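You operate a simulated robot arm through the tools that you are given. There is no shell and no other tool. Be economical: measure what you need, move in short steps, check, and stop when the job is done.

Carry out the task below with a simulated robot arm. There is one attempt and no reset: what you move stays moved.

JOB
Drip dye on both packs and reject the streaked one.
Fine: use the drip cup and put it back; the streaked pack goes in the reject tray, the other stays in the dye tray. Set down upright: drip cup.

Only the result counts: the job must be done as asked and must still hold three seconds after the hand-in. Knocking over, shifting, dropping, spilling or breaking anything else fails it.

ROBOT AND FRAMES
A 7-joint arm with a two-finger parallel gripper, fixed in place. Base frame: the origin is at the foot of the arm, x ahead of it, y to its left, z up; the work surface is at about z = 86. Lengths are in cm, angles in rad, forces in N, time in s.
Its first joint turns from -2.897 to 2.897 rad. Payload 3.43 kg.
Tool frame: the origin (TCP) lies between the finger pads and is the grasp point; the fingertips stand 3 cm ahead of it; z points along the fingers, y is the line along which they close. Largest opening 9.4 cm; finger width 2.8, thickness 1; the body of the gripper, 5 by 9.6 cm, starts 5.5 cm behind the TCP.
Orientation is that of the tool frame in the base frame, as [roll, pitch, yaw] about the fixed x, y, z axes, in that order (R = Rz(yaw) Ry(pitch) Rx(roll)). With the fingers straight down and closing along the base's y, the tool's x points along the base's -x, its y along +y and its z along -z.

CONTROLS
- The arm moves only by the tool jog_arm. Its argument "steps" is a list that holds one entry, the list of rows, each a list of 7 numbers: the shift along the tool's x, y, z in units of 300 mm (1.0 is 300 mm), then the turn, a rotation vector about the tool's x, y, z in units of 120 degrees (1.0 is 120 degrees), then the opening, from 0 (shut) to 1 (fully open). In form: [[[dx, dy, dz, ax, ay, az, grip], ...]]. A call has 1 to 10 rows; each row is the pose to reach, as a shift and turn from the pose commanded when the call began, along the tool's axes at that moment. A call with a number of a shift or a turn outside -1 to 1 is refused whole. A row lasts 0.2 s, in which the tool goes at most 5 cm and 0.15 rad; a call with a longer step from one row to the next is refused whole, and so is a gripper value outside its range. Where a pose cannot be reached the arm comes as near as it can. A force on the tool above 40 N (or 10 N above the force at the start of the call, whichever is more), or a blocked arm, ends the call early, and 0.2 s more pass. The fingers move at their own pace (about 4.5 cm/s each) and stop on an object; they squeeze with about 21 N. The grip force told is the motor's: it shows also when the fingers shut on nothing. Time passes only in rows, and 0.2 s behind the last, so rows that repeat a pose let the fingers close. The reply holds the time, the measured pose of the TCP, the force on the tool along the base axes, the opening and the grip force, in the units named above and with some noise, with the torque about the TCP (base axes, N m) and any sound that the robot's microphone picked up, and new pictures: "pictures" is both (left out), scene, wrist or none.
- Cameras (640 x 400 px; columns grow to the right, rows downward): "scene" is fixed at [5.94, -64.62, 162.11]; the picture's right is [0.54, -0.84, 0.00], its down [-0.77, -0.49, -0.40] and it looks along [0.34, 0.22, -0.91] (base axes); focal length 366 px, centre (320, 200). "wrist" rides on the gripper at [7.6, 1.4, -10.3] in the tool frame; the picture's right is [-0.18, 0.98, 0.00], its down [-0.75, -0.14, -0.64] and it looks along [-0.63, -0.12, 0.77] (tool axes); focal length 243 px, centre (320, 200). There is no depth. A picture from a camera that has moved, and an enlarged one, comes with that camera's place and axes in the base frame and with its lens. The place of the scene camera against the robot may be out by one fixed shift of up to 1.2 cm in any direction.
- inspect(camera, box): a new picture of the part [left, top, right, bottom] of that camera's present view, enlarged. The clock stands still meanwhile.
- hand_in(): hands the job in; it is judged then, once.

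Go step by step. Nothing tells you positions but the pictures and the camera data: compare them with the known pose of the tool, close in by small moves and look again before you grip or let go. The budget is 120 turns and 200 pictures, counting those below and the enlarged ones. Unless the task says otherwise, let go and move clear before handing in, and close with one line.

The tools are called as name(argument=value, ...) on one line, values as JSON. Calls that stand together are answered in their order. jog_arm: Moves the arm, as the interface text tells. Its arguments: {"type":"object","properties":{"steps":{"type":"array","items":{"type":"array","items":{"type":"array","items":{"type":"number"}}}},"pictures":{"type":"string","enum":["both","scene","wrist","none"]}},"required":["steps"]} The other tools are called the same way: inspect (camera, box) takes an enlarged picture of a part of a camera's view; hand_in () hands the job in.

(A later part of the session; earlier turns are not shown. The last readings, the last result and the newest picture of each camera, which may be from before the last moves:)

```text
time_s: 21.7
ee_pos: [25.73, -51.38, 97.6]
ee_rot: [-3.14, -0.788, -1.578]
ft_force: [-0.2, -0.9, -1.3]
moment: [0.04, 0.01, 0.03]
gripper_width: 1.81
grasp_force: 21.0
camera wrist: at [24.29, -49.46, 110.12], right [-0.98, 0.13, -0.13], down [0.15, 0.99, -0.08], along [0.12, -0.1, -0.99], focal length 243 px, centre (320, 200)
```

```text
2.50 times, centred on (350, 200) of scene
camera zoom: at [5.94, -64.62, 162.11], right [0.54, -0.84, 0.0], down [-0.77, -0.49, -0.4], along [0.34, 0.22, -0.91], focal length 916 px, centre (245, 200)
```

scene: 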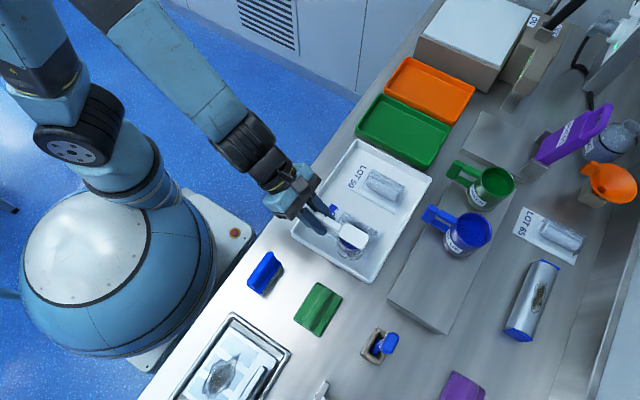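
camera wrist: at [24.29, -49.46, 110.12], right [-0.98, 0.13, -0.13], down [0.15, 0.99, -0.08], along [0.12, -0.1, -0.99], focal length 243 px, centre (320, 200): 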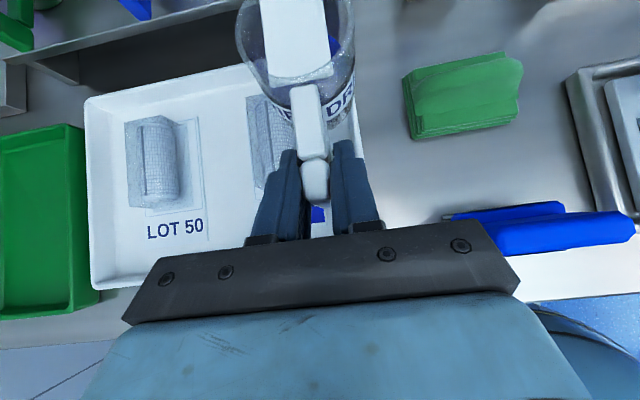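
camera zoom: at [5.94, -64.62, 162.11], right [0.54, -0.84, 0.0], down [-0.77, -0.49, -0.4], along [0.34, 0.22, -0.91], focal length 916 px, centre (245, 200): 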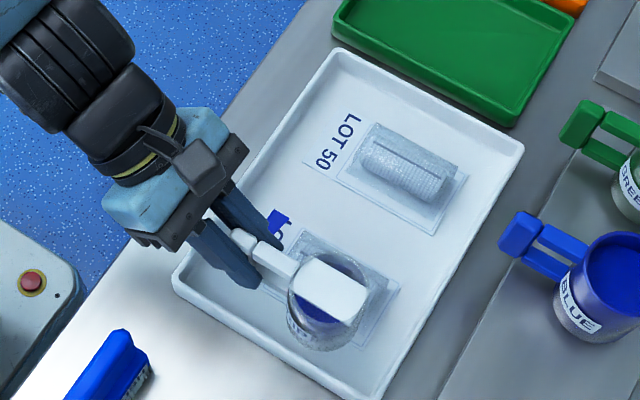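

Now shift 12.2 cm in +x to LOT 50, keeping the cup upright.

jog_arm(steps=[[[0, -0.02, 0, 0, 0, 0, 0], [0, -0.07, 0, 0, 0, 0, 0], [0, -0.13, 0, 0, 0, 0, 0], [0, -0.2, 0, 0, 0, 0, 0], [0, -0.27, 0, 0, 0, 0, 0], [0, -0.34, 0, 0, 0, 0, 0], [0, -0.39, 0, 0, 0, 0, 0], [0, -0.407, 0, 0, 0, 0, 0], [0, -0.407, 0, 0, 0, 0, 0]]])

inspect(camera="wrist", box=[160, 0, 480, 260])

inspect(camera="scene", box=[270, 120, 430, 280])

```text
time_s: 23.7
ee_pos: [37.96, -51.2, 97.45]
ee_rot: [3.14, -0.788, -1.576]
ft_force: [-0.2, 0.1, -1.1]
moment: [0.08, 0.06, 0.01]
gripper_width: 1.83
grasp_force: 21.3
camera wrist: at [36.57, -49.41, 110.0], right [-0.98, 0.13, -0.13], down [0.15, 0.99, -0.08], along [0.12, -0.1, -0.99], focal length 243 px, centre (320, 200)
```

scene: 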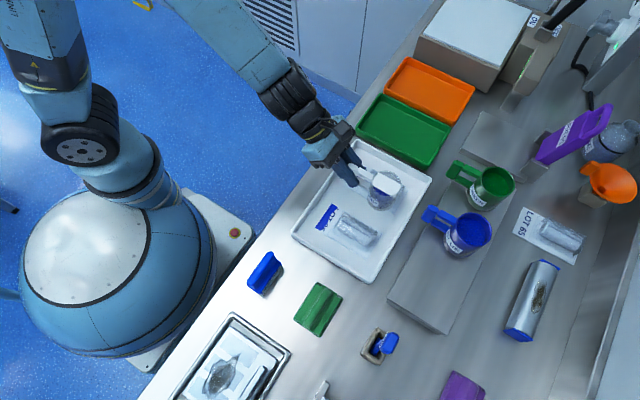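
wrist: 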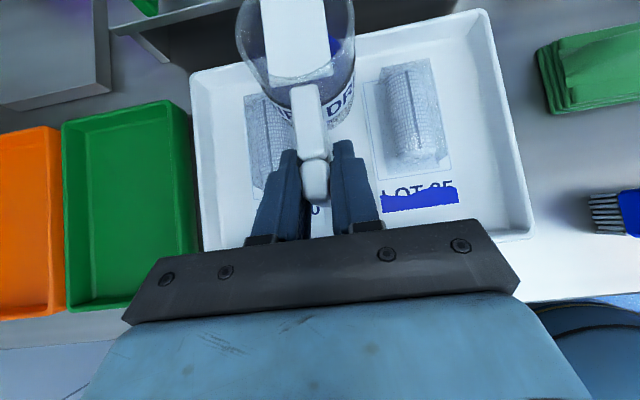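

```text
1.54 times, centred on (320, 130) of wrist
camera zoom: at [36.57, -49.41, 110.0], right [-0.98, 0.13, -0.13], down [0.15, 0.99, -0.08], along [0.12, -0.1, -0.99], focal length 373 px, centre (320, 308)
```

zoom: 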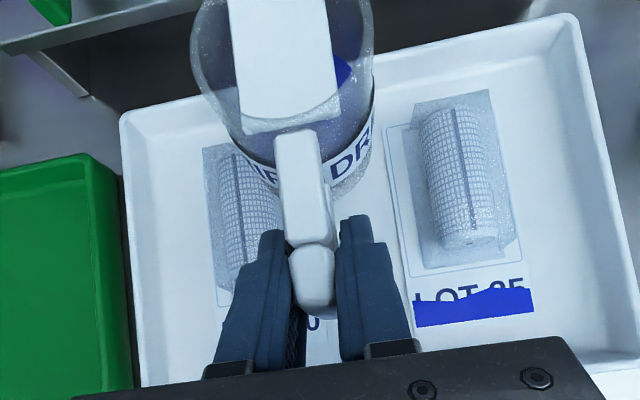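

```text
2.50 times, centred on (350, 200) of scene
camera zoom: at [5.94, -64.62, 162.11], right [0.54, -0.84, 0.0], down [-0.77, -0.49, -0.4], along [0.34, 0.22, -0.91], focal length 916 px, centre (245, 200)
```

zoom: 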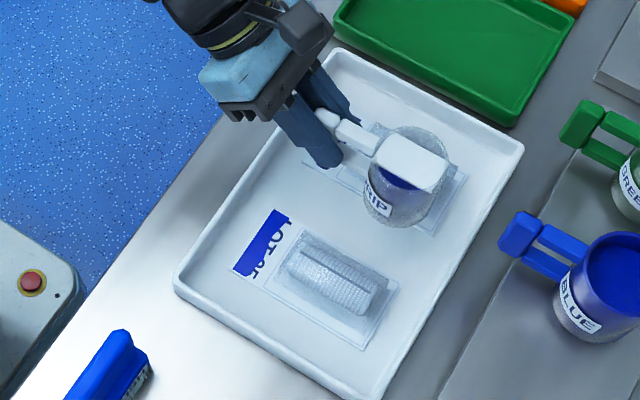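

LOT 35 shows an even band with no streak so far. Now pour on LOT 50 the same way.

jog_arm(steps=[[[0, 0, 0, -0.0471, 0, -0.0471, 0], [0, 0, 0, -0.0942, 0, -0.0942, 0], [0, 0, 0, -0.1413, 0, -0.1413, 0], [0, 0, 0, -0.1884, 0, -0.1884, 0], [0, 0, 0, -0.2356, 0, -0.2356, 0], [0, 0, 0, -0.2827, 0, -0.2827, 0], [0, 0, 0, -0.325, 0, -0.325, 0], [0, 0, 0, -0.3536, 0, -0.3536, 0], [0, 0, 0, -0.3536, 0, -0.3536, 0]]])

inspect(camera="wrist", box=[40, 0, 280, 240])

```text
time_s: 25.7
ee_pos: [37.83, -51.34, 97.57]
ee_rot: [1.954, -0.362, -0.863]
ft_force: [-0.1, 0.9, -1.3]
moment: [0.04, -0.02, 0.03]
gripper_width: 1.8
grasp_force: 20.5
camera wrist: at [48.2, -49.6, 105.01], right [-0.6, 0.14, 0.79], down [0.01, 0.99, -0.17], along [-0.8, -0.09, -0.59], focal length 243 px, centre (320, 200)
```

scene: 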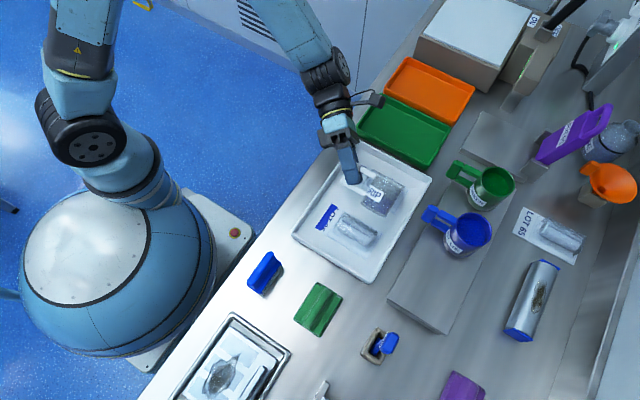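
wrist: 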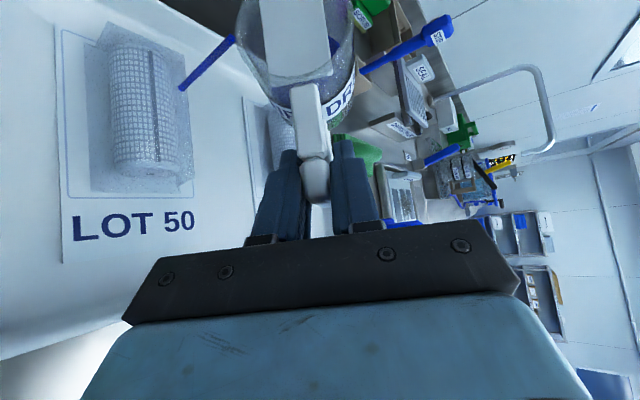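

```text
1.67 times, centred on (160, 120) of wrist
camera zoom: at [48.2, -49.6, 105.01], right [-0.6, 0.14, 0.79], down [0.01, 0.99, -0.17], along [-0.8, -0.09, -0.59], focal length 404 px, centre (587, 333)
```

zoom: 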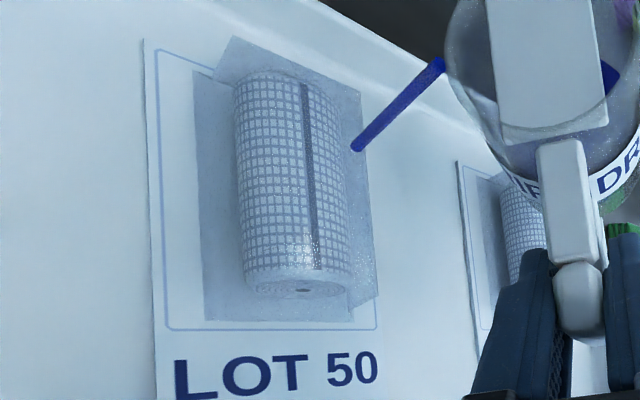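

Stream is running; I'll hold for the band to appear.

jog_arm(steps=[[[0, 0, 0, 0, 0, 0, 0]]])

inspect(camera="wrist", box=[40, 0, 280, 280])

```text
time_s: 26.1
ee_pos: [37.93, -51.42, 97.47]
ee_rot: [1.955, -0.365, -0.862]
ft_force: [-0.5, -0.1, -1.0]
moment: [0.03, 0.0, -0.03]
gripper_width: 1.83
grasp_force: 21.0
camera wrist: at [48.21, -49.59, 105.02], right [-0.6, 0.14, 0.79], down [0.01, 0.99, -0.17], along [-0.8, -0.09, -0.6], focal length 243 px, centre (320, 200)
```

scene: 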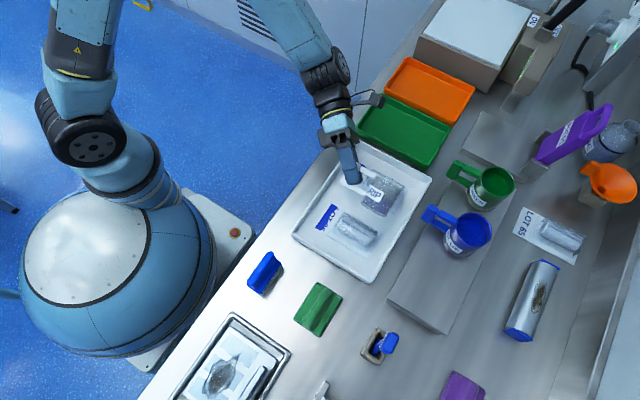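
wrist: 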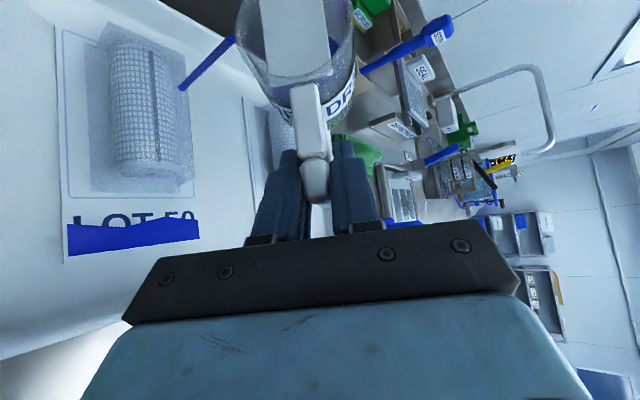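

```text
1.43 times, centred on (160, 140) of wrist
camera zoom: at [48.21, -49.59, 105.02], right [-0.6, 0.14, 0.79], down [0.01, 0.99, -0.17], along [-0.8, -0.09, -0.6], focal length 347 px, centre (549, 286)
```

zoom: 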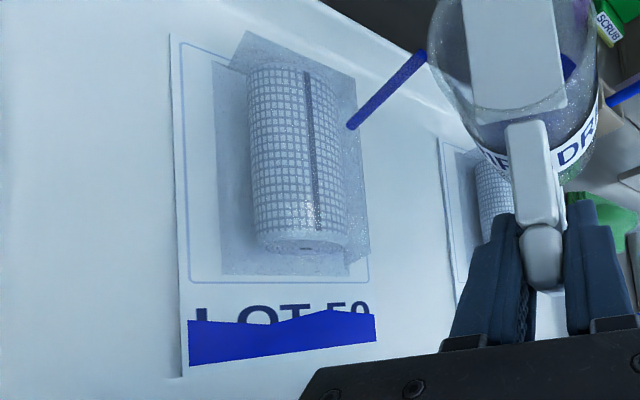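

Both are dyed. I'll tilt back upright.

jog_arm(steps=[[[0, 0, 0, 0.0471, 0, 0.0471, 0], [0, 0, 0, 0.0942, 0, 0.0942, 0], [0, 0, 0, 0.1413, 0, 0.1413, 0], [0, 0, 0, 0.1884, 0, 0.1884, 0], [0, 0, 0, 0.2356, 0, 0.2356, 0], [0, 0, 0, 0.2827, 0, 0.2827, 0], [0, 0, 0, 0.325, 0, 0.325, 0], [0, 0, 0, 0.3536, 0, 0.3536, 0], [0, 0, 0, 0.3536, 0, 0.3536, 0]]])

```text
time_s: 28.1
ee_pos: [37.85, -51.39, 97.53]
ee_rot: [-3.141, -0.79, -1.577]
ft_force: [-0.9, -0.1, -0.6]
moment: [0.06, -0.02, 0.01]
gripper_width: 1.82
grasp_force: 21.1
camera wrist: at [36.51, -49.48, 110.05], right [-0.98, 0.13, -0.13], down [0.15, 0.99, -0.08], along [0.12, -0.1, -0.99], focal length 243 px, centre (320, 200)
```

scene: 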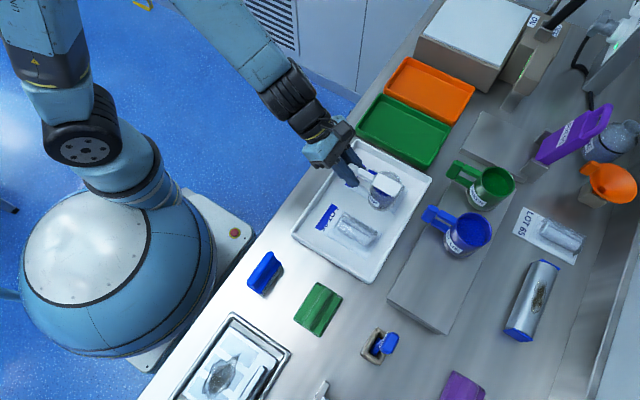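
wrist: 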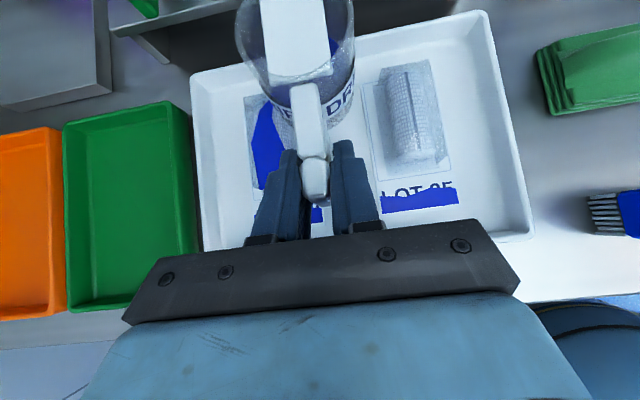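

LOT 50 now shows a blue streak on its blister; I'll verify it clear of the cup. Returning the cup: lift, then shift in x.

jog_arm(steps=[[[0.03, 0, -0.03, 0, 0, 0, 0], [0.08, 0, -0.08, 0, 0, 0, 0], [0.14, 0.03, -0.14, 0, 0, 0, 0], [0.18, 0.09, -0.18, 0, 0, 0, 0], [0.193, 0.16, -0.193, 0, 0, 0, 0], [0.193, 0.23, -0.193, 0, 0, 0, 0], [0.193, 0.3, -0.193, 0, 0, 0, 0], [0.193, 0.35, -0.193, 0, 0, 0, 0], [0.193, 0.367, -0.193, 0, 0, 0, 0]]])

inspect(camera="wrist", box=[160, 40, 380, 260])

inspect(camera="scene", box=[280, 120, 440, 280])

```text
time_s: 30.1
ee_pos: [26.94, -51.38, 105.65]
ee_rot: [-3.14, -0.788, -1.576]
ft_force: [-1.0, 0.1, -1.1]
moment: [0.04, 0.01, 0.03]
gripper_width: 1.84
grasp_force: 21.8
camera wrist: at [25.5, -49.45, 118.26], right [-0.98, 0.13, -0.13], down [0.15, 0.99, -0.08], along [0.12, -0.1, -0.99], focal length 243 px, centre (320, 200)
```

scene: 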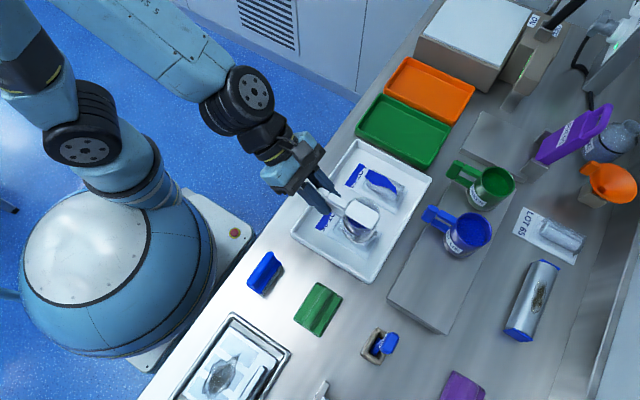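
wrist: 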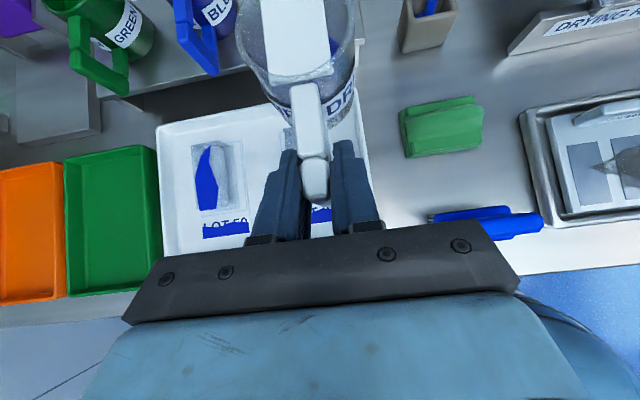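

```text
1.82 times, centred on (270, 150) of wrist
camera zoom: at [25.5, -49.45, 118.26], right [-0.98, 0.13, -0.13], down [0.15, 0.99, -0.08], along [0.12, -0.1, -0.99], focal length 441 px, centre (411, 291)
```

zoom: 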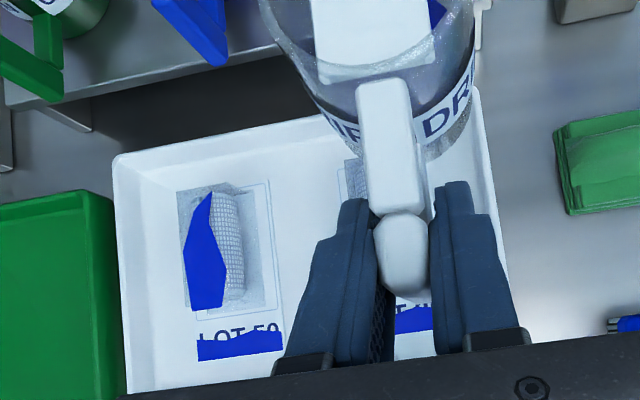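

```text
2.50 times, centred on (360, 200) of scene
camera zoom: at [5.94, -64.62, 162.11], right [0.54, -0.84, 0.0], down [-0.77, -0.49, -0.4], along [0.34, 0.22, -0.91], focal length 916 px, centre (220, 200)
```

zoom: 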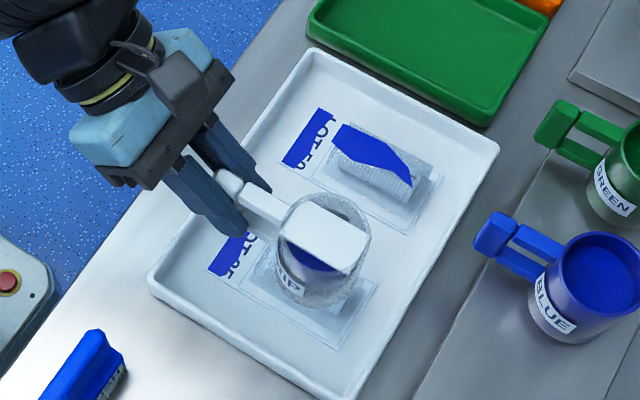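

LOT 50 is streaked. Carrying the cup back over its place on the stand.

jog_arm(steps=[[[0.02, 0, 0.02, 0, 0, 0, 0], [0.06, 0, 0.06, 0, 0, 0, 0], [0.11, 0, 0.11, 0, 0, 0, 0], [0.165, 0, 0.165, 0, 0, 0, 0], [0.22, 0, 0.22, 0, 0, 0, 0], [0.275, 0, 0.275, 0, 0, 0, 0], [0.33, 0, 0.33, 0, 0, 0, 0], [0.38, 0, 0.38, 0, 0, 0, 0], [0.405, 0, 0.405, 0, 0, 0, 0], [0.418, 0, 0.418, 0, 0, 0, 0]]])

inspect(camera="scene", box=[280, 120, 440, 280])

```text
time_s: 32.3
ee_pos: [26.79, -69.03, 105.71]
ee_rot: [3.141, -0.787, -1.577]
ft_force: [-0.7, 0.7, -1.6]
moment: [0.06, 0.01, 0.02]
gripper_width: 1.82
grasp_force: 20.4
camera wrist: at [25.35, -67.2, 118.3], right [-0.98, 0.14, -0.13], down [0.15, 0.99, -0.08], along [0.12, -0.1, -0.99], focal length 243 px, centre (320, 200)
```

scene: 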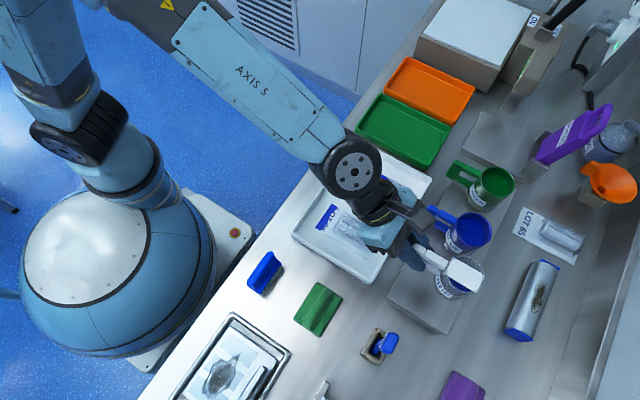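
wrist: 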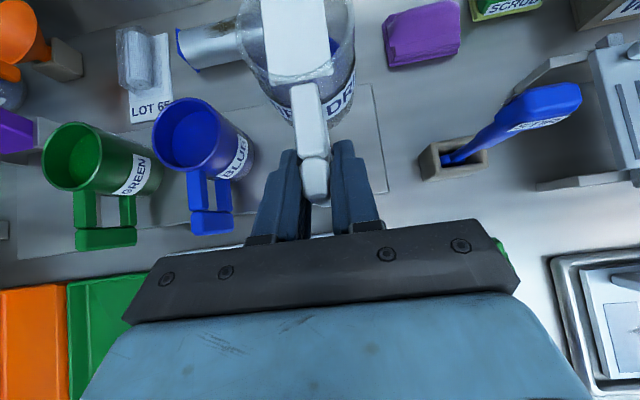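

```text
2.50 times, centred on (360, 200) of scene
camera zoom: at [5.94, -64.62, 162.11], right [0.54, -0.84, 0.0], down [-0.77, -0.49, -0.4], along [0.34, 0.22, -0.91], focal length 916 px, centre (220, 200)
```

zoom: 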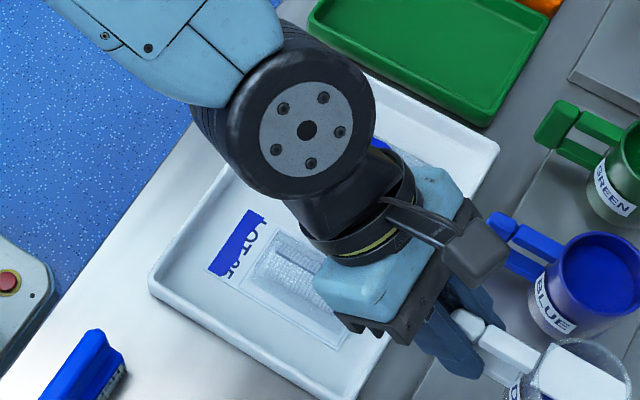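

Position matches the pick-up spot. Lowering 8.8 cm, slowing at the end.

jog_arm(steps=[[[-0.03, 0, 0.03, 0, 0, 0, 0], [-0.07, 0, 0.07, 0, 0, 0, 0], [-0.11, 0, 0.11, 0, 0, 0, 0], [-0.15, 0, 0.15, 0, 0, 0, 0], [-0.18, 0, 0.18, 0, 0, 0, 0], [-0.195, 0, 0.195, 0, 0, 0, 0], [-0.203, 0, 0.203, 0, 0, 0, 0], [-0.207, 0, 0.207, 0, 0, 0, 0], [-0.209, 0, 0.209, 0, 0, 0, 0], [-0.209, 0, 0.209, 0, 0, 0, 0]]])

inspect(camera="scene", box=[370, 210, 490, 320])

```text
time_s: 34.5
ee_pos: [26.85, -69.12, 96.96]
ee_rot: [3.141, -0.789, -1.574]
ft_force: [-0.8, 0.6, -0.3]
moment: [0.06, -0.05, 0.03]
gripper_width: 1.8
grasp_force: 21.3
camera wrist: at [25.37, -67.22, 109.55], right [-0.98, 0.14, -0.13], down [0.15, 0.99, -0.08], along [0.12, -0.1, -0.99], focal length 243 px, centre (320, 200)
```

scene: 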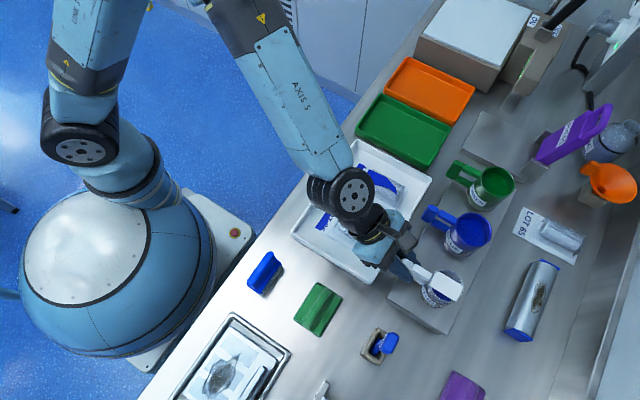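
wrist: 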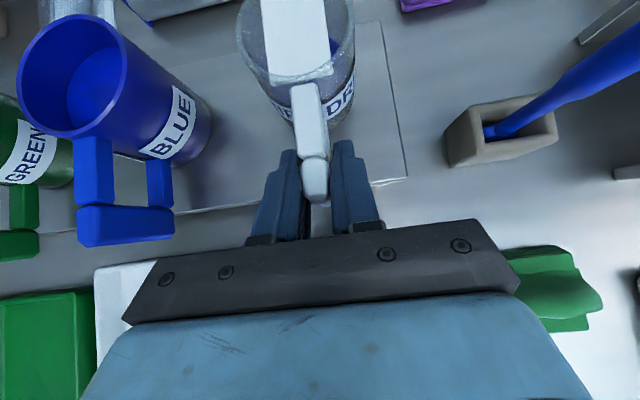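

```text
3.64 times, centred on (430, 265) of scene
camera zoom: at [5.94, -64.62, 162.11], right [0.54, -0.84, 0.0], down [-0.77, -0.49, -0.4], along [0.34, 0.22, -0.91], focal length 1332 px, centre (-80, -36)
```

zoom: 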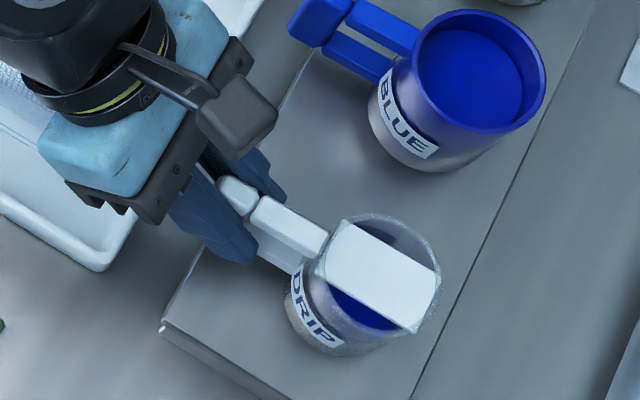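

Nearly down; a little further until the stand takes the weight.

jog_arm(steps=[[[-0.002, 0, 0.002, 0, 0, 0, 0], [-0.004, 0, 0.004, 0, 0, 0, 0], [-0.004, 0, 0.004, 0, 0, 0, 0]]], pictures="none")

```text
time_s: 35.3
ee_pos: [26.97, -69.14, 96.81]
ee_rot: [-3.14, -0.79, -1.577]
ft_force: [-0.1, -1.2, 8.3]
moment: [-0.49, 0.0, 0.0]
gripper_width: 1.83
grasp_force: 21.0
```

Contact made. Opening the fingers, then backing off along the tool axis.

jog_arm(steps=[[[0.002, 0, -0.002, 0, 0, 0, 0.3], [0.002, 0, -0.002, 0, 0, 0, 0.6], [0.002, 0, -0.002, 0, 0, 0, 0.7], [0.002, 0, -0.002, 0, 0, 0, 0.7], [0.002, 0, -0.002, 0, 0, 0, 0.7], [0.002, 0, -0.06, 0, 0, 0, 0.7], [0.002, 0, -0.15, 0, 0, 0, 0.7], [0.05, 0, -0.25, 0, 0, 0, 0.7], [0.1, 0, -0.35, 0, 0, 0, 0.7], [0.1, 0, -0.35, 0, 0, 0, 0.7]]])

inspect(camera="scene", box=[370, 210, 490, 320])

```text
time_s: 37.5
ee_pos: [27.22, -63.59, 106.07]
ee_rot: [3.14, -0.789, -1.576]
ft_force: [-0.5, -0.4, 0.3]
moment: [-0.01, -0.01, -0.01]
gripper_width: 6.58
grasp_force: 0.0
camera wrist: at [25.74, -61.74, 118.62], right [-0.98, 0.14, -0.13], down [0.15, 0.99, -0.08], along [0.12, -0.1, -0.99], focal length 243 px, centre (320, 200)
```

scene: 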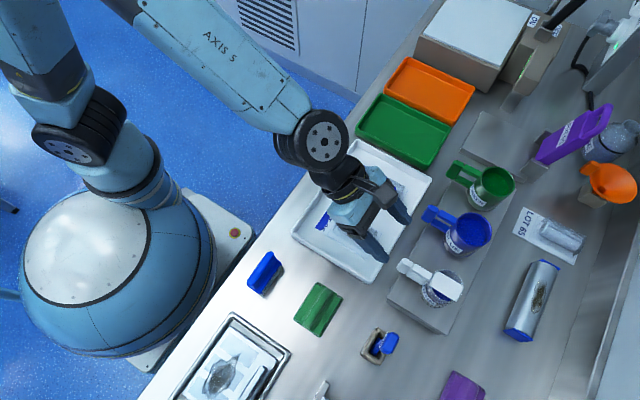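
wrist: 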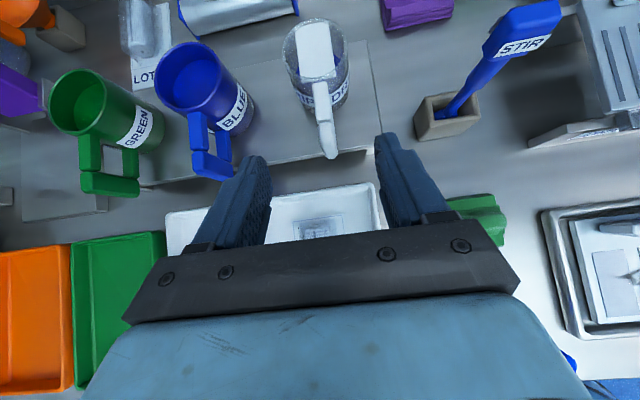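

```text
3.64 times, centred on (430, 265) of scene
camera zoom: at [5.94, -64.62, 162.11], right [0.54, -0.84, 0.0], down [-0.77, -0.49, -0.4], along [0.34, 0.22, -0.91], focal length 1332 px, centre (-80, -36)
```

zoom: 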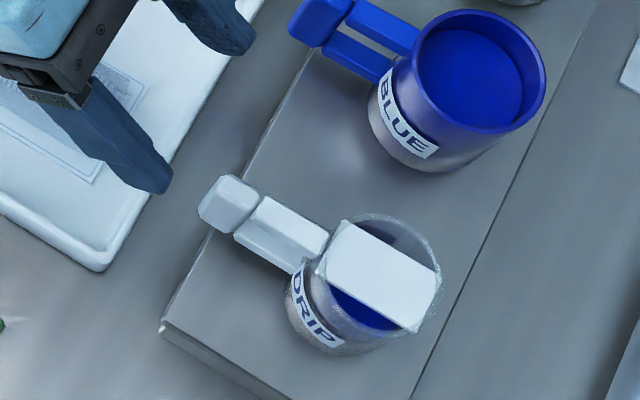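

The cup is back upright on its spot. Now I'll straighten the tool to point down and hover over LOT 50.

jog_arm(steps=[[[-0.006, -0.064, -0.03, 0, -0.047, 0, 0.8], [-0.012, -0.128, -0.06, 0, -0.094, 0, 0.8], [-0.018, -0.192, -0.09, 0, -0.141, 0, 0.8], [-0.024, -0.256, -0.118, 0, -0.188, 0, 0.8], [-0.03, -0.32, -0.148, 0, -0.235, 0, 0.8], [-0.036, -0.384, -0.178, 0, -0.282, 0, 0.8], [-0.042, -0.448, -0.207, 0, -0.329, 0, 0.8], [-0.047, -0.513, -0.236, 0, -0.375, 0, 0.8], [-0.047, -0.513, -0.236, 0, -0.375, 0, 0.8]]])

inspect(camera="wrist", box=[160, 0, 480, 260])

inspect(camera="scene", box=[280, 120, 440, 280])

```text
time_s: 39.5
ee_pos: [42.31, -57.85, 110.25]
ee_rot: [3.141, 0.001, -1.575]
ft_force: [-0.2, 0.2, -0.1]
moment: [0.0, 0.02, 0.0]
gripper_width: 7.54
grasp_force: 0.0
camera wrist: at [40.82, -65.45, 120.42], right [-0.98, 0.19, 0.0], down [0.14, 0.75, 0.64], along [0.12, 0.63, -0.77], focal length 243 px, centre (320, 200)
```

scene: 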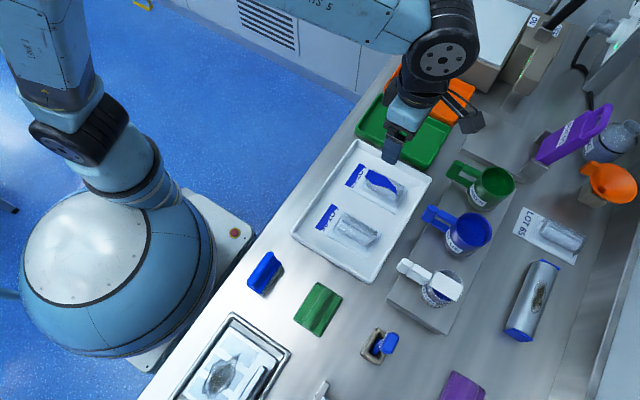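
wrist: 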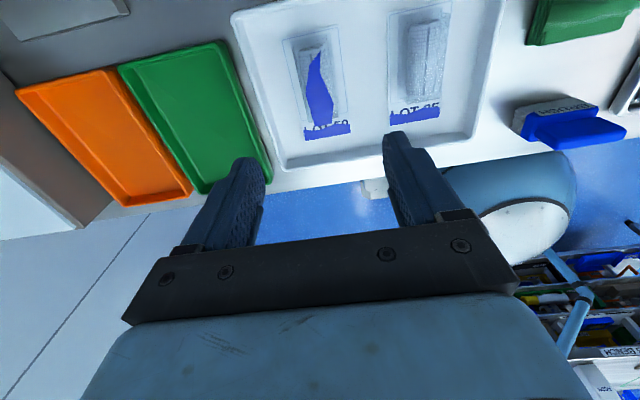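

```text
1.54 times, centred on (320, 130) of wrist
camera zoom: at [40.82, -65.45, 120.42], right [-0.98, 0.19, 0.0], down [0.14, 0.75, 0.64], along [0.12, 0.63, -0.77], focal length 373 px, centre (320, 308)
```

zoom: 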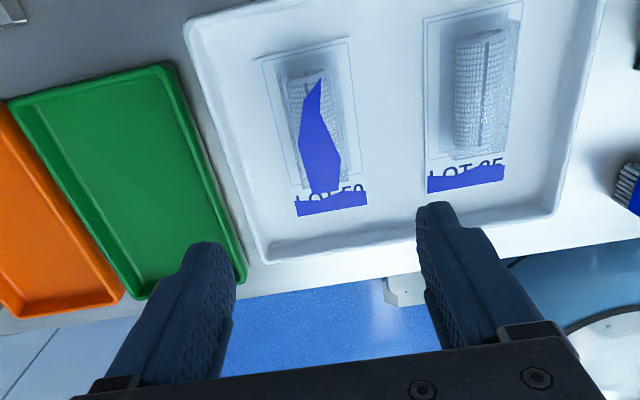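

```text
2.50 times, centred on (360, 200) of scene
camera zoom: at [5.94, -64.62, 162.11], right [0.54, -0.84, 0.0], down [-0.77, -0.49, -0.4], along [0.34, 0.22, -0.91], focal length 916 px, centre (220, 200)
```

zoom: 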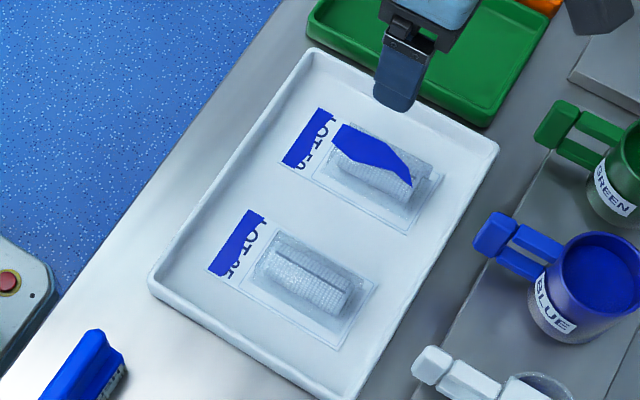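

LOT 50's roll center is about [42.65,-58.1]. Descending partway with fingers straddling it in x.

jog_arm(steps=[[[0.002, -0.002, 0.1, 0, 0, 0, 0.75], [0.004, -0.004, 0.2, 0, 0, 0, 0.75], [0.006, -0.007, 0.3, 0, 0, 0, 0.75], [0.008, -0.01, 0.4, 0, 0, 0, 0.75], [0.008, -0.01, 0.5, 0, 0, 0, 0.75], [0.008, -0.01, 0.5, 0, 0, 0, 0.75]]])

inspect(camera="scene", box=[320, 130, 440, 250])

inspect(camera="wrist", box=[160, 0, 480, 260])

```text
time_s: 40.9
ee_pos: [42.64, -57.8, 95.11]
ee_rot: [3.141, -0.003, -1.577]
ft_force: [-0.3, -0.5, 0.1]
moment: [0.02, 0.01, -0.02]
gripper_width: 7.03
grasp_force: 0.0
camera wrist: at [41.12, -65.48, 105.4], right [-0.98, 0.19, 0.0], down [0.15, 0.76, 0.64], along [0.12, 0.63, -0.77], focal length 243 px, centre (320, 200)
```

scene: 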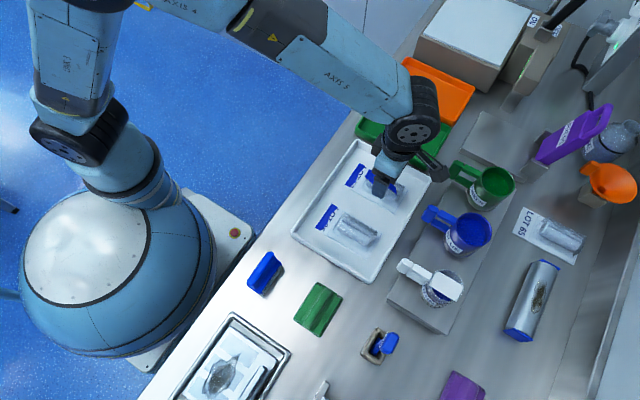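
wrist: 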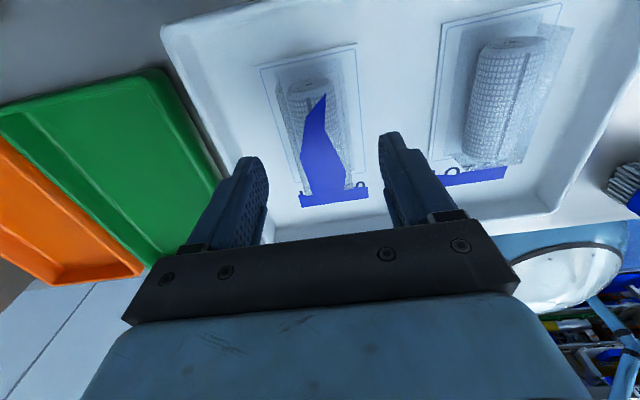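

```text
3.33 times, centred on (380, 190) of scene
camera zoom: at [5.94, -64.62, 162.11], right [0.54, -0.84, 0.0], down [-0.77, -0.49, -0.4], along [0.34, 0.22, -0.91], focal length 1221 px, centre (120, 233)
```

zoom: 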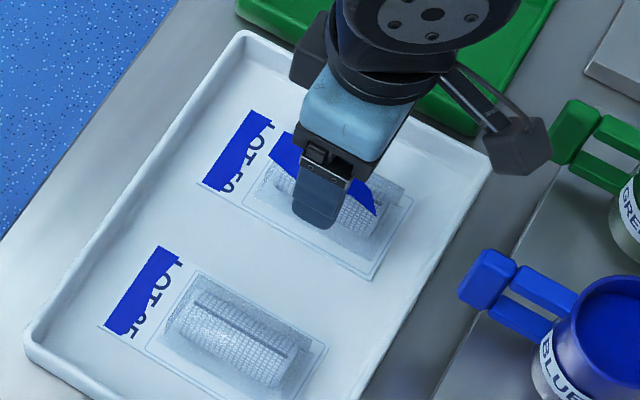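

```text
1.54 times, centred on (320, 130) of wrist
camera zoom: at [41.12, -65.48, 105.4], right [-0.98, 0.19, 0.0], down [0.15, 0.76, 0.64], along [0.12, 0.63, -0.77], focal length 373 px, centre (320, 308)
```

zoom: 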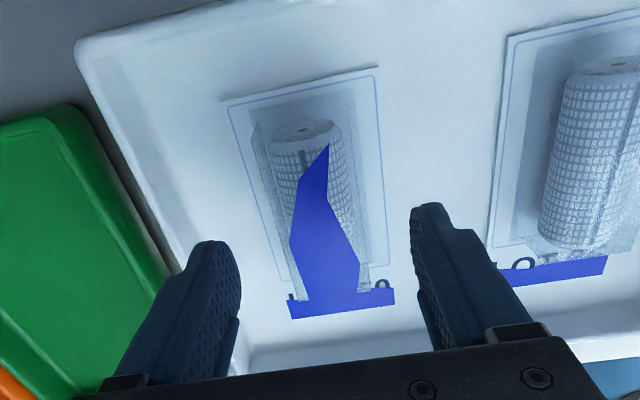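

Well aligned. Descending to TCP z≈91, fingertips just above the card.

jog_arm(steps=[[[0.01, 0, 0.05, 0, 0, 0, 0.75], [0.01, 0, 0.09, 0, 0, 0, 0.75], [0.01, 0, 0.12, 0, 0, 0, 0.75], [0.01, 0, 0.137, 0, 0, 0, 0.75], [0.01, 0, 0.137, 0, 0, 0, 0.75]]])

inspect(camera="scene", box=[320, 130, 440, 250])

inspect(camera="wrist", box=[160, 0, 480, 260])

```text
time_s: 42.1
ee_pos: [42.69, -58.36, 91.16]
ee_rot: [-3.141, -0.002, -1.578]
ft_force: [-0.2, -0.3, -0.8]
moment: [-0.02, -0.01, 0.01]
gripper_width: 7.06
grasp_force: 0.1
camera wrist: at [41.11, -66.07, 101.41], right [-0.98, 0.19, 0.0], down [0.15, 0.75, 0.64], along [0.12, 0.63, -0.77], focal length 243 px, centre (320, 200)
```

scene: 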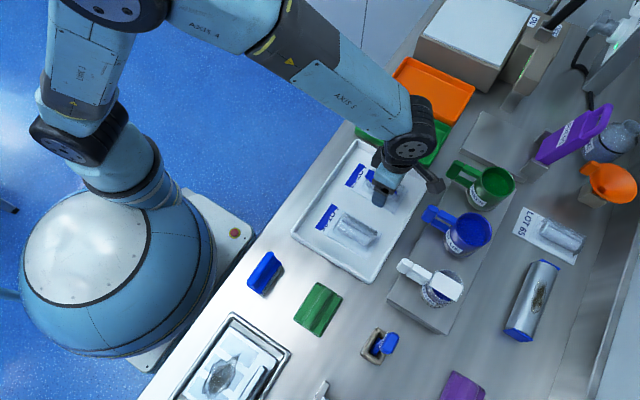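
wrist: 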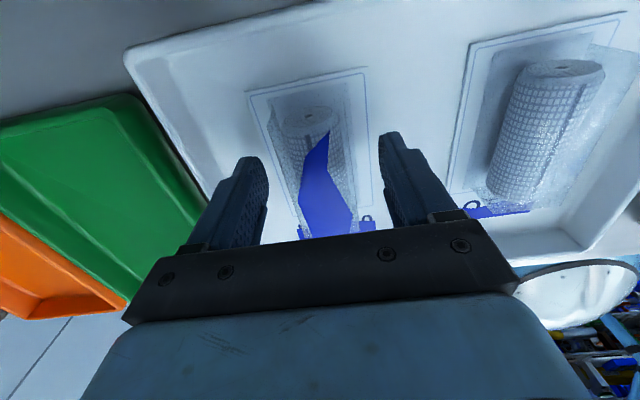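

```text
3.33 times, centred on (380, 190) of scene
camera zoom: at [5.94, -64.62, 162.11], right [0.54, -0.84, 0.0], down [-0.77, -0.49, -0.4], along [0.34, 0.22, -0.91], focal length 1221 px, centre (120, 233)
```

zoom: 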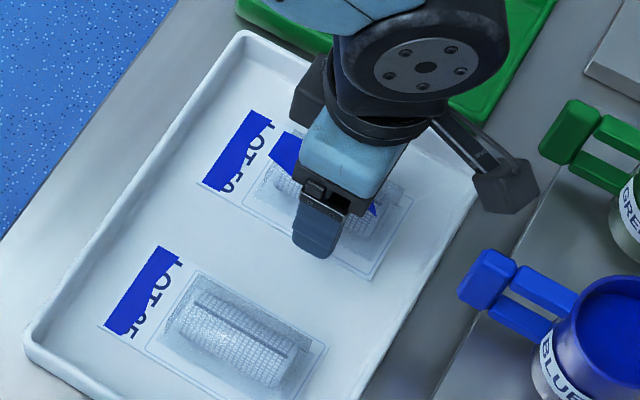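

```text
1.54 times, centred on (320, 130) of wrist
camera zoom: at [41.11, -66.07, 101.41], right [-0.98, 0.19, 0.0], down [0.15, 0.75, 0.64], along [0.12, 0.63, -0.77], focal length 373 px, centre (320, 308)
```

zoom: 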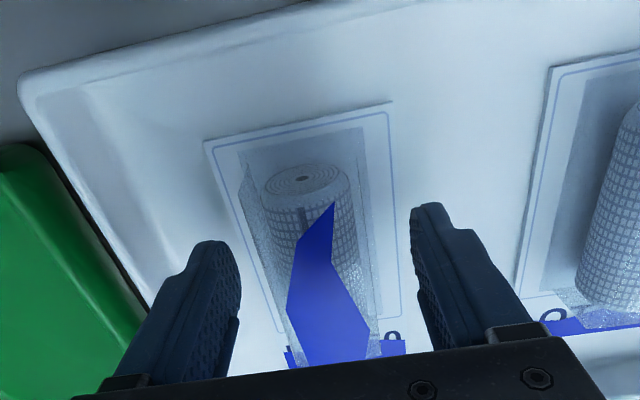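

Roll is centered between the fingers. Going 0.6 cm lower to grip below its midline, then closing.

jog_arm(steps=[[[0, 0, 0.01, 0, 0, 0, 0.75], [0, 0, 0.02, 0, 0, 0, 0.75], [0, 0, 0.02, 0, 0, 0, 0.75]]], pictures="none")

```text
time_s: 42.9
ee_pos: [42.62, -58.4, 90.52]
ee_rot: [-3.14, -0.004, -1.575]
ft_force: [0.0, 0.2, -0.2]
moment: [0.0, 0.01, 0.04]
gripper_width: 7.01
grasp_force: 0.0
```

jog_arm(steps=[[[0, 0, 0, 0, 0, 0, 0], [0, 0, 0, 0, 0, 0, 0], [0, 0, 0, 0, 0, 0, 0], [0, 0, 0, 0, 0, 0, 0], [0, 0, 0, 0, 0, 0, 0], [0, 0, 0, 0, 0, 0, 0]]])

inspect(camera="wrist", box=[160, 0, 480, 260])

```text
time_s: 44.3
ee_pos: [42.66, -58.38, 90.57]
ee_rot: [-3.141, -0.004, -1.576]
ft_force: [-0.6, -0.8, 0.3]
moment: [-0.01, 0.0, 0.02]
gripper_width: 4.37
grasp_force: 20.7
camera wrist: at [41.13, -66.03, 100.8], right [-0.98, 0.19, 0.0], down [0.15, 0.76, 0.64], along [0.12, 0.63, -0.77], focal length 243 px, centre (320, 200)
```

scene: 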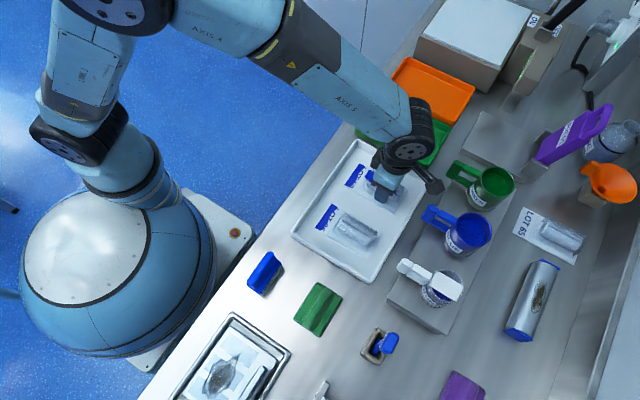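
wrist: 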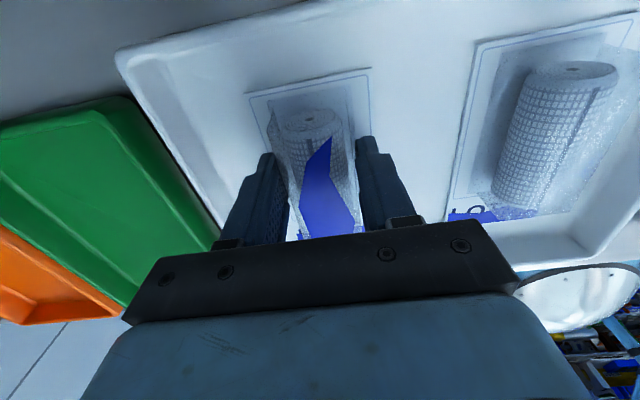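

```text
1.54 times, centred on (320, 130) of wrist
camera zoom: at [41.13, -66.03, 100.8], right [-0.98, 0.19, 0.0], down [0.15, 0.76, 0.64], along [0.12, 0.63, -0.77], focal length 373 px, centre (320, 308)
```

zoom: 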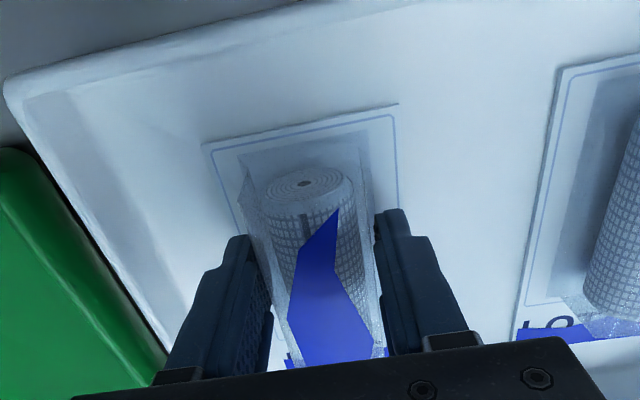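

Gripped at 4.4 cm. Lifting LOT 50 gently.

jog_arm(steps=[[[0, 0, -0.02, 0, 0, 0, 0], [0, 0, -0.06, 0, 0, 0, 0], [0, 0, -0.12, 0, 0, 0, 0], [0, 0, -0.19, 0, 0, 0, 0], [0, 0, -0.26, 0, 0, 0, 0], [0, 0, -0.32, 0, 0, 0, 0], [0, 0, -0.35, 0, 0, 0, 0], [0, 0, -0.35, 0, 0, 0, 0]]])

inspect(camera="scene", box=[320, 40, 480, 250])

```text
time_s: 46.1
ee_pos: [42.61, -58.25, 101.11]
ee_rot: [3.141, -0.003, -1.577]
ft_force: [-0.1, 0.3, 1.0]
moment: [0.01, 0.0, -0.02]
gripper_width: 4.35
grasp_force: 20.6
camera wrist: at [41.2, -65.99, 111.31], right [-0.98, 0.19, 0.0], down [0.15, 0.76, 0.64], along [0.12, 0.63, -0.77], focal length 243 px, centre (320, 200)
```

scene: 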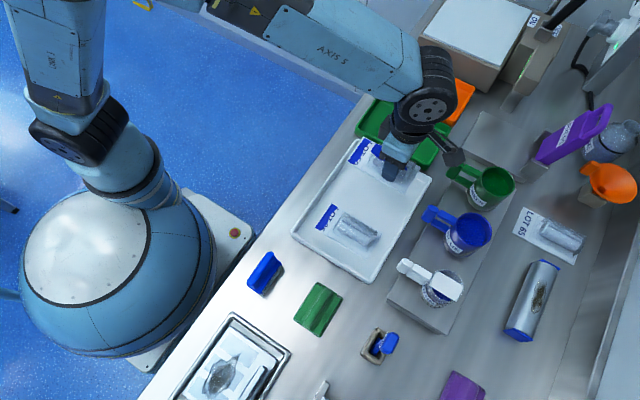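
wrist: 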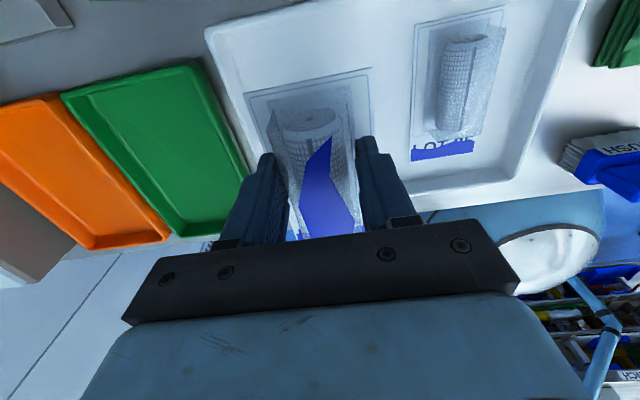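

```text
1.90 times, centred on (400, 145) of scene
camera zoom: at [5.94, -64.62, 162.11], right [0.54, -0.84, 0.0], down [-0.77, -0.49, -0.4], along [0.34, 0.22, -0.91], focal length 698 px, centre (168, 305)
```

zoom: 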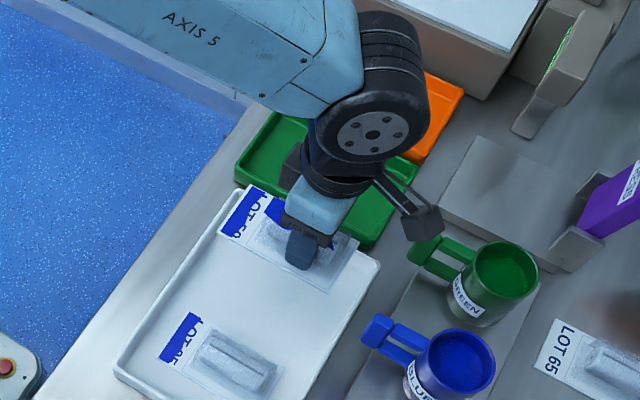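

LOT 50 is secure. The orange tray center is about [73,-54]; carrying it there at height.

jog_arm(steps=[[[-0.03, -0.04, -0.02, 0, 0, 0, 0], [-0.07, -0.13, -0.04, 0, 0, 0, 0], [-0.1, -0.24, -0.05, 0, 0, 0, 0], [-0.11, -0.36, -0.05, 0, 0, 0, 0], [-0.11, -0.48, -0.05, 0, 0, 0, 0], [-0.11, -0.6, -0.05, 0, 0, 0, 0], [-0.11, -0.72, -0.05, 0, 0, 0, 0], [-0.11, -0.84, -0.05, 0, 0, 0, 0], [-0.11, -0.94, -0.05, 0, 0, 0, 0], [-0.11, -0.99, -0.05, 0, 0, 0, 0]]])

inspect(camera="scene", box=[340, 20, 500, 180])

```text
time_s: 48.3
ee_pos: [72.26, -55.19, 102.41]
ee_rot: [-3.141, -0.002, -1.576]
ft_force: [0.2, -0.8, -0.2]
moment: [0.0, -0.04, -0.04]
gripper_width: 4.35
grasp_force: 20.9
camera wrist: at [70.74, -62.9, 112.73], right [-0.98, 0.19, 0.0], down [0.15, 0.76, 0.64], along [0.12, 0.63, -0.77], focal length 243 px, centre (320, 200)
```

scene: 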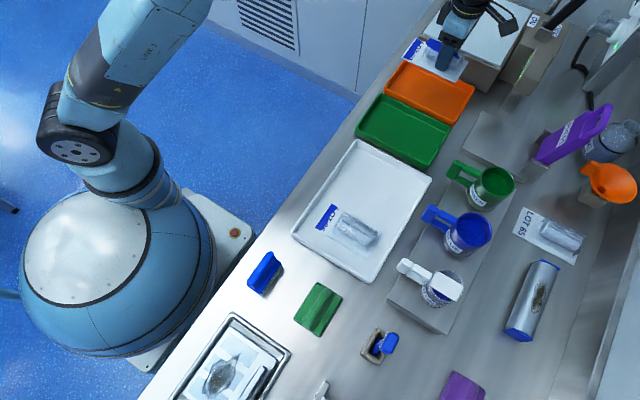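
wrist: 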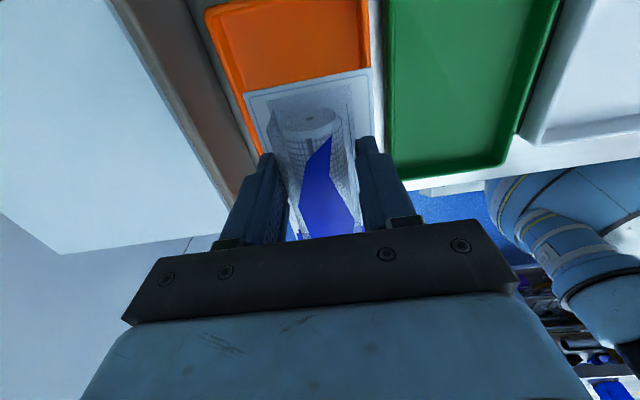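

```text
2.50 times, centred on (420, 100) of scene
camera zoom: at [5.94, -64.62, 162.11], right [0.54, -0.84, 0.0], down [-0.77, -0.49, -0.4], along [0.34, 0.22, -0.91], focal length 916 px, centre (70, 450)
```

zoom: 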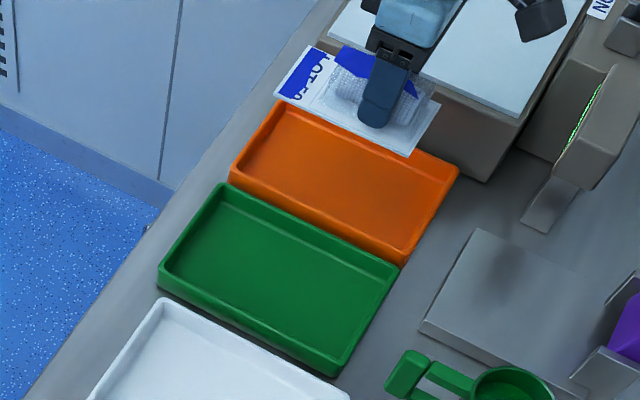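

Shifting +1.1 in x and −0.8 in y to center on the tray, then lowering most of the way.

jog_arm(steps=[[[0.014, -0.02, 0.02, 0, 0, 0, 0], [0.027, -0.037, 0.06, 0, 0, 0, 0], [0.027, -0.037, 0.12, 0, 0, 0, 0], [0.027, -0.037, 0.18, 0, 0, 0, 0], [0.027, -0.037, 0.24, 0, 0, 0, 0], [0.027, -0.037, 0.28, 0, 0, 0, 0], [0.027, -0.037, 0.28, 0, 0, 0, 0]]])

inspect(camera="scene", box=[340, 20, 500, 180])

```text
time_s: 49.9
ee_pos: [73.53, -56.16, 94.01]
ee_rot: [-3.142, -0.006, -1.576]
ft_force: [0.0, -0.2, -1.2]
moment: [-0.01, -0.02, 0.0]
gripper_width: 4.36
grasp_force: 21.2
camera wrist: at [72.02, -63.81, 104.24], right [-0.98, 0.19, 0.0], down [0.15, 0.76, 0.64], along [0.12, 0.63, -0.77], focal length 243 px, centre (320, 200)
```

scene: 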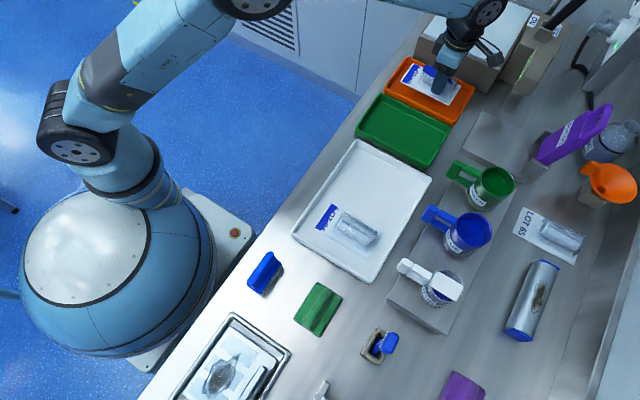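
wrist: 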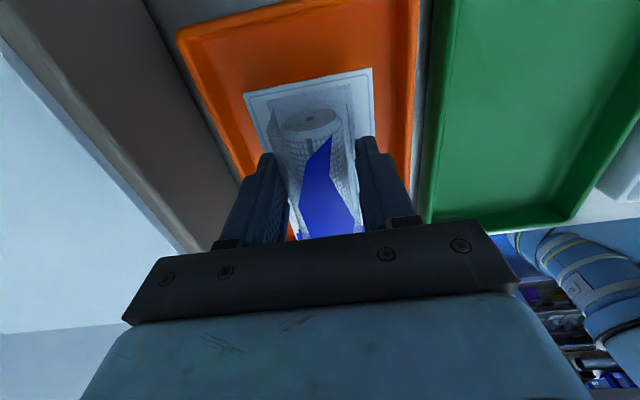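

```text
2.50 times, centred on (420, 100) of scene
camera zoom: at [5.94, -64.62, 162.11], right [0.54, -0.84, 0.0], down [-0.77, -0.49, -0.4], along [0.34, 0.22, -0.91], focal length 916 px, centre (70, 450)
```

zoom: 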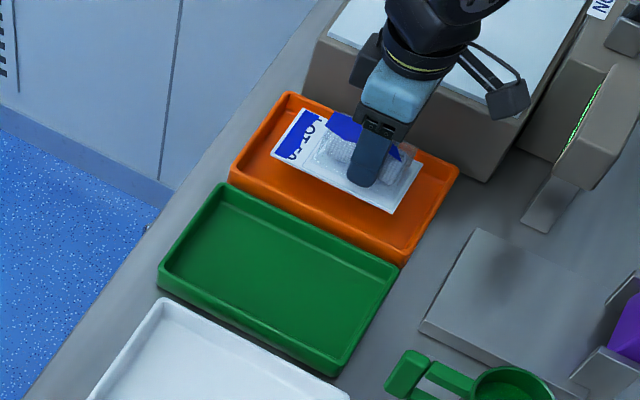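

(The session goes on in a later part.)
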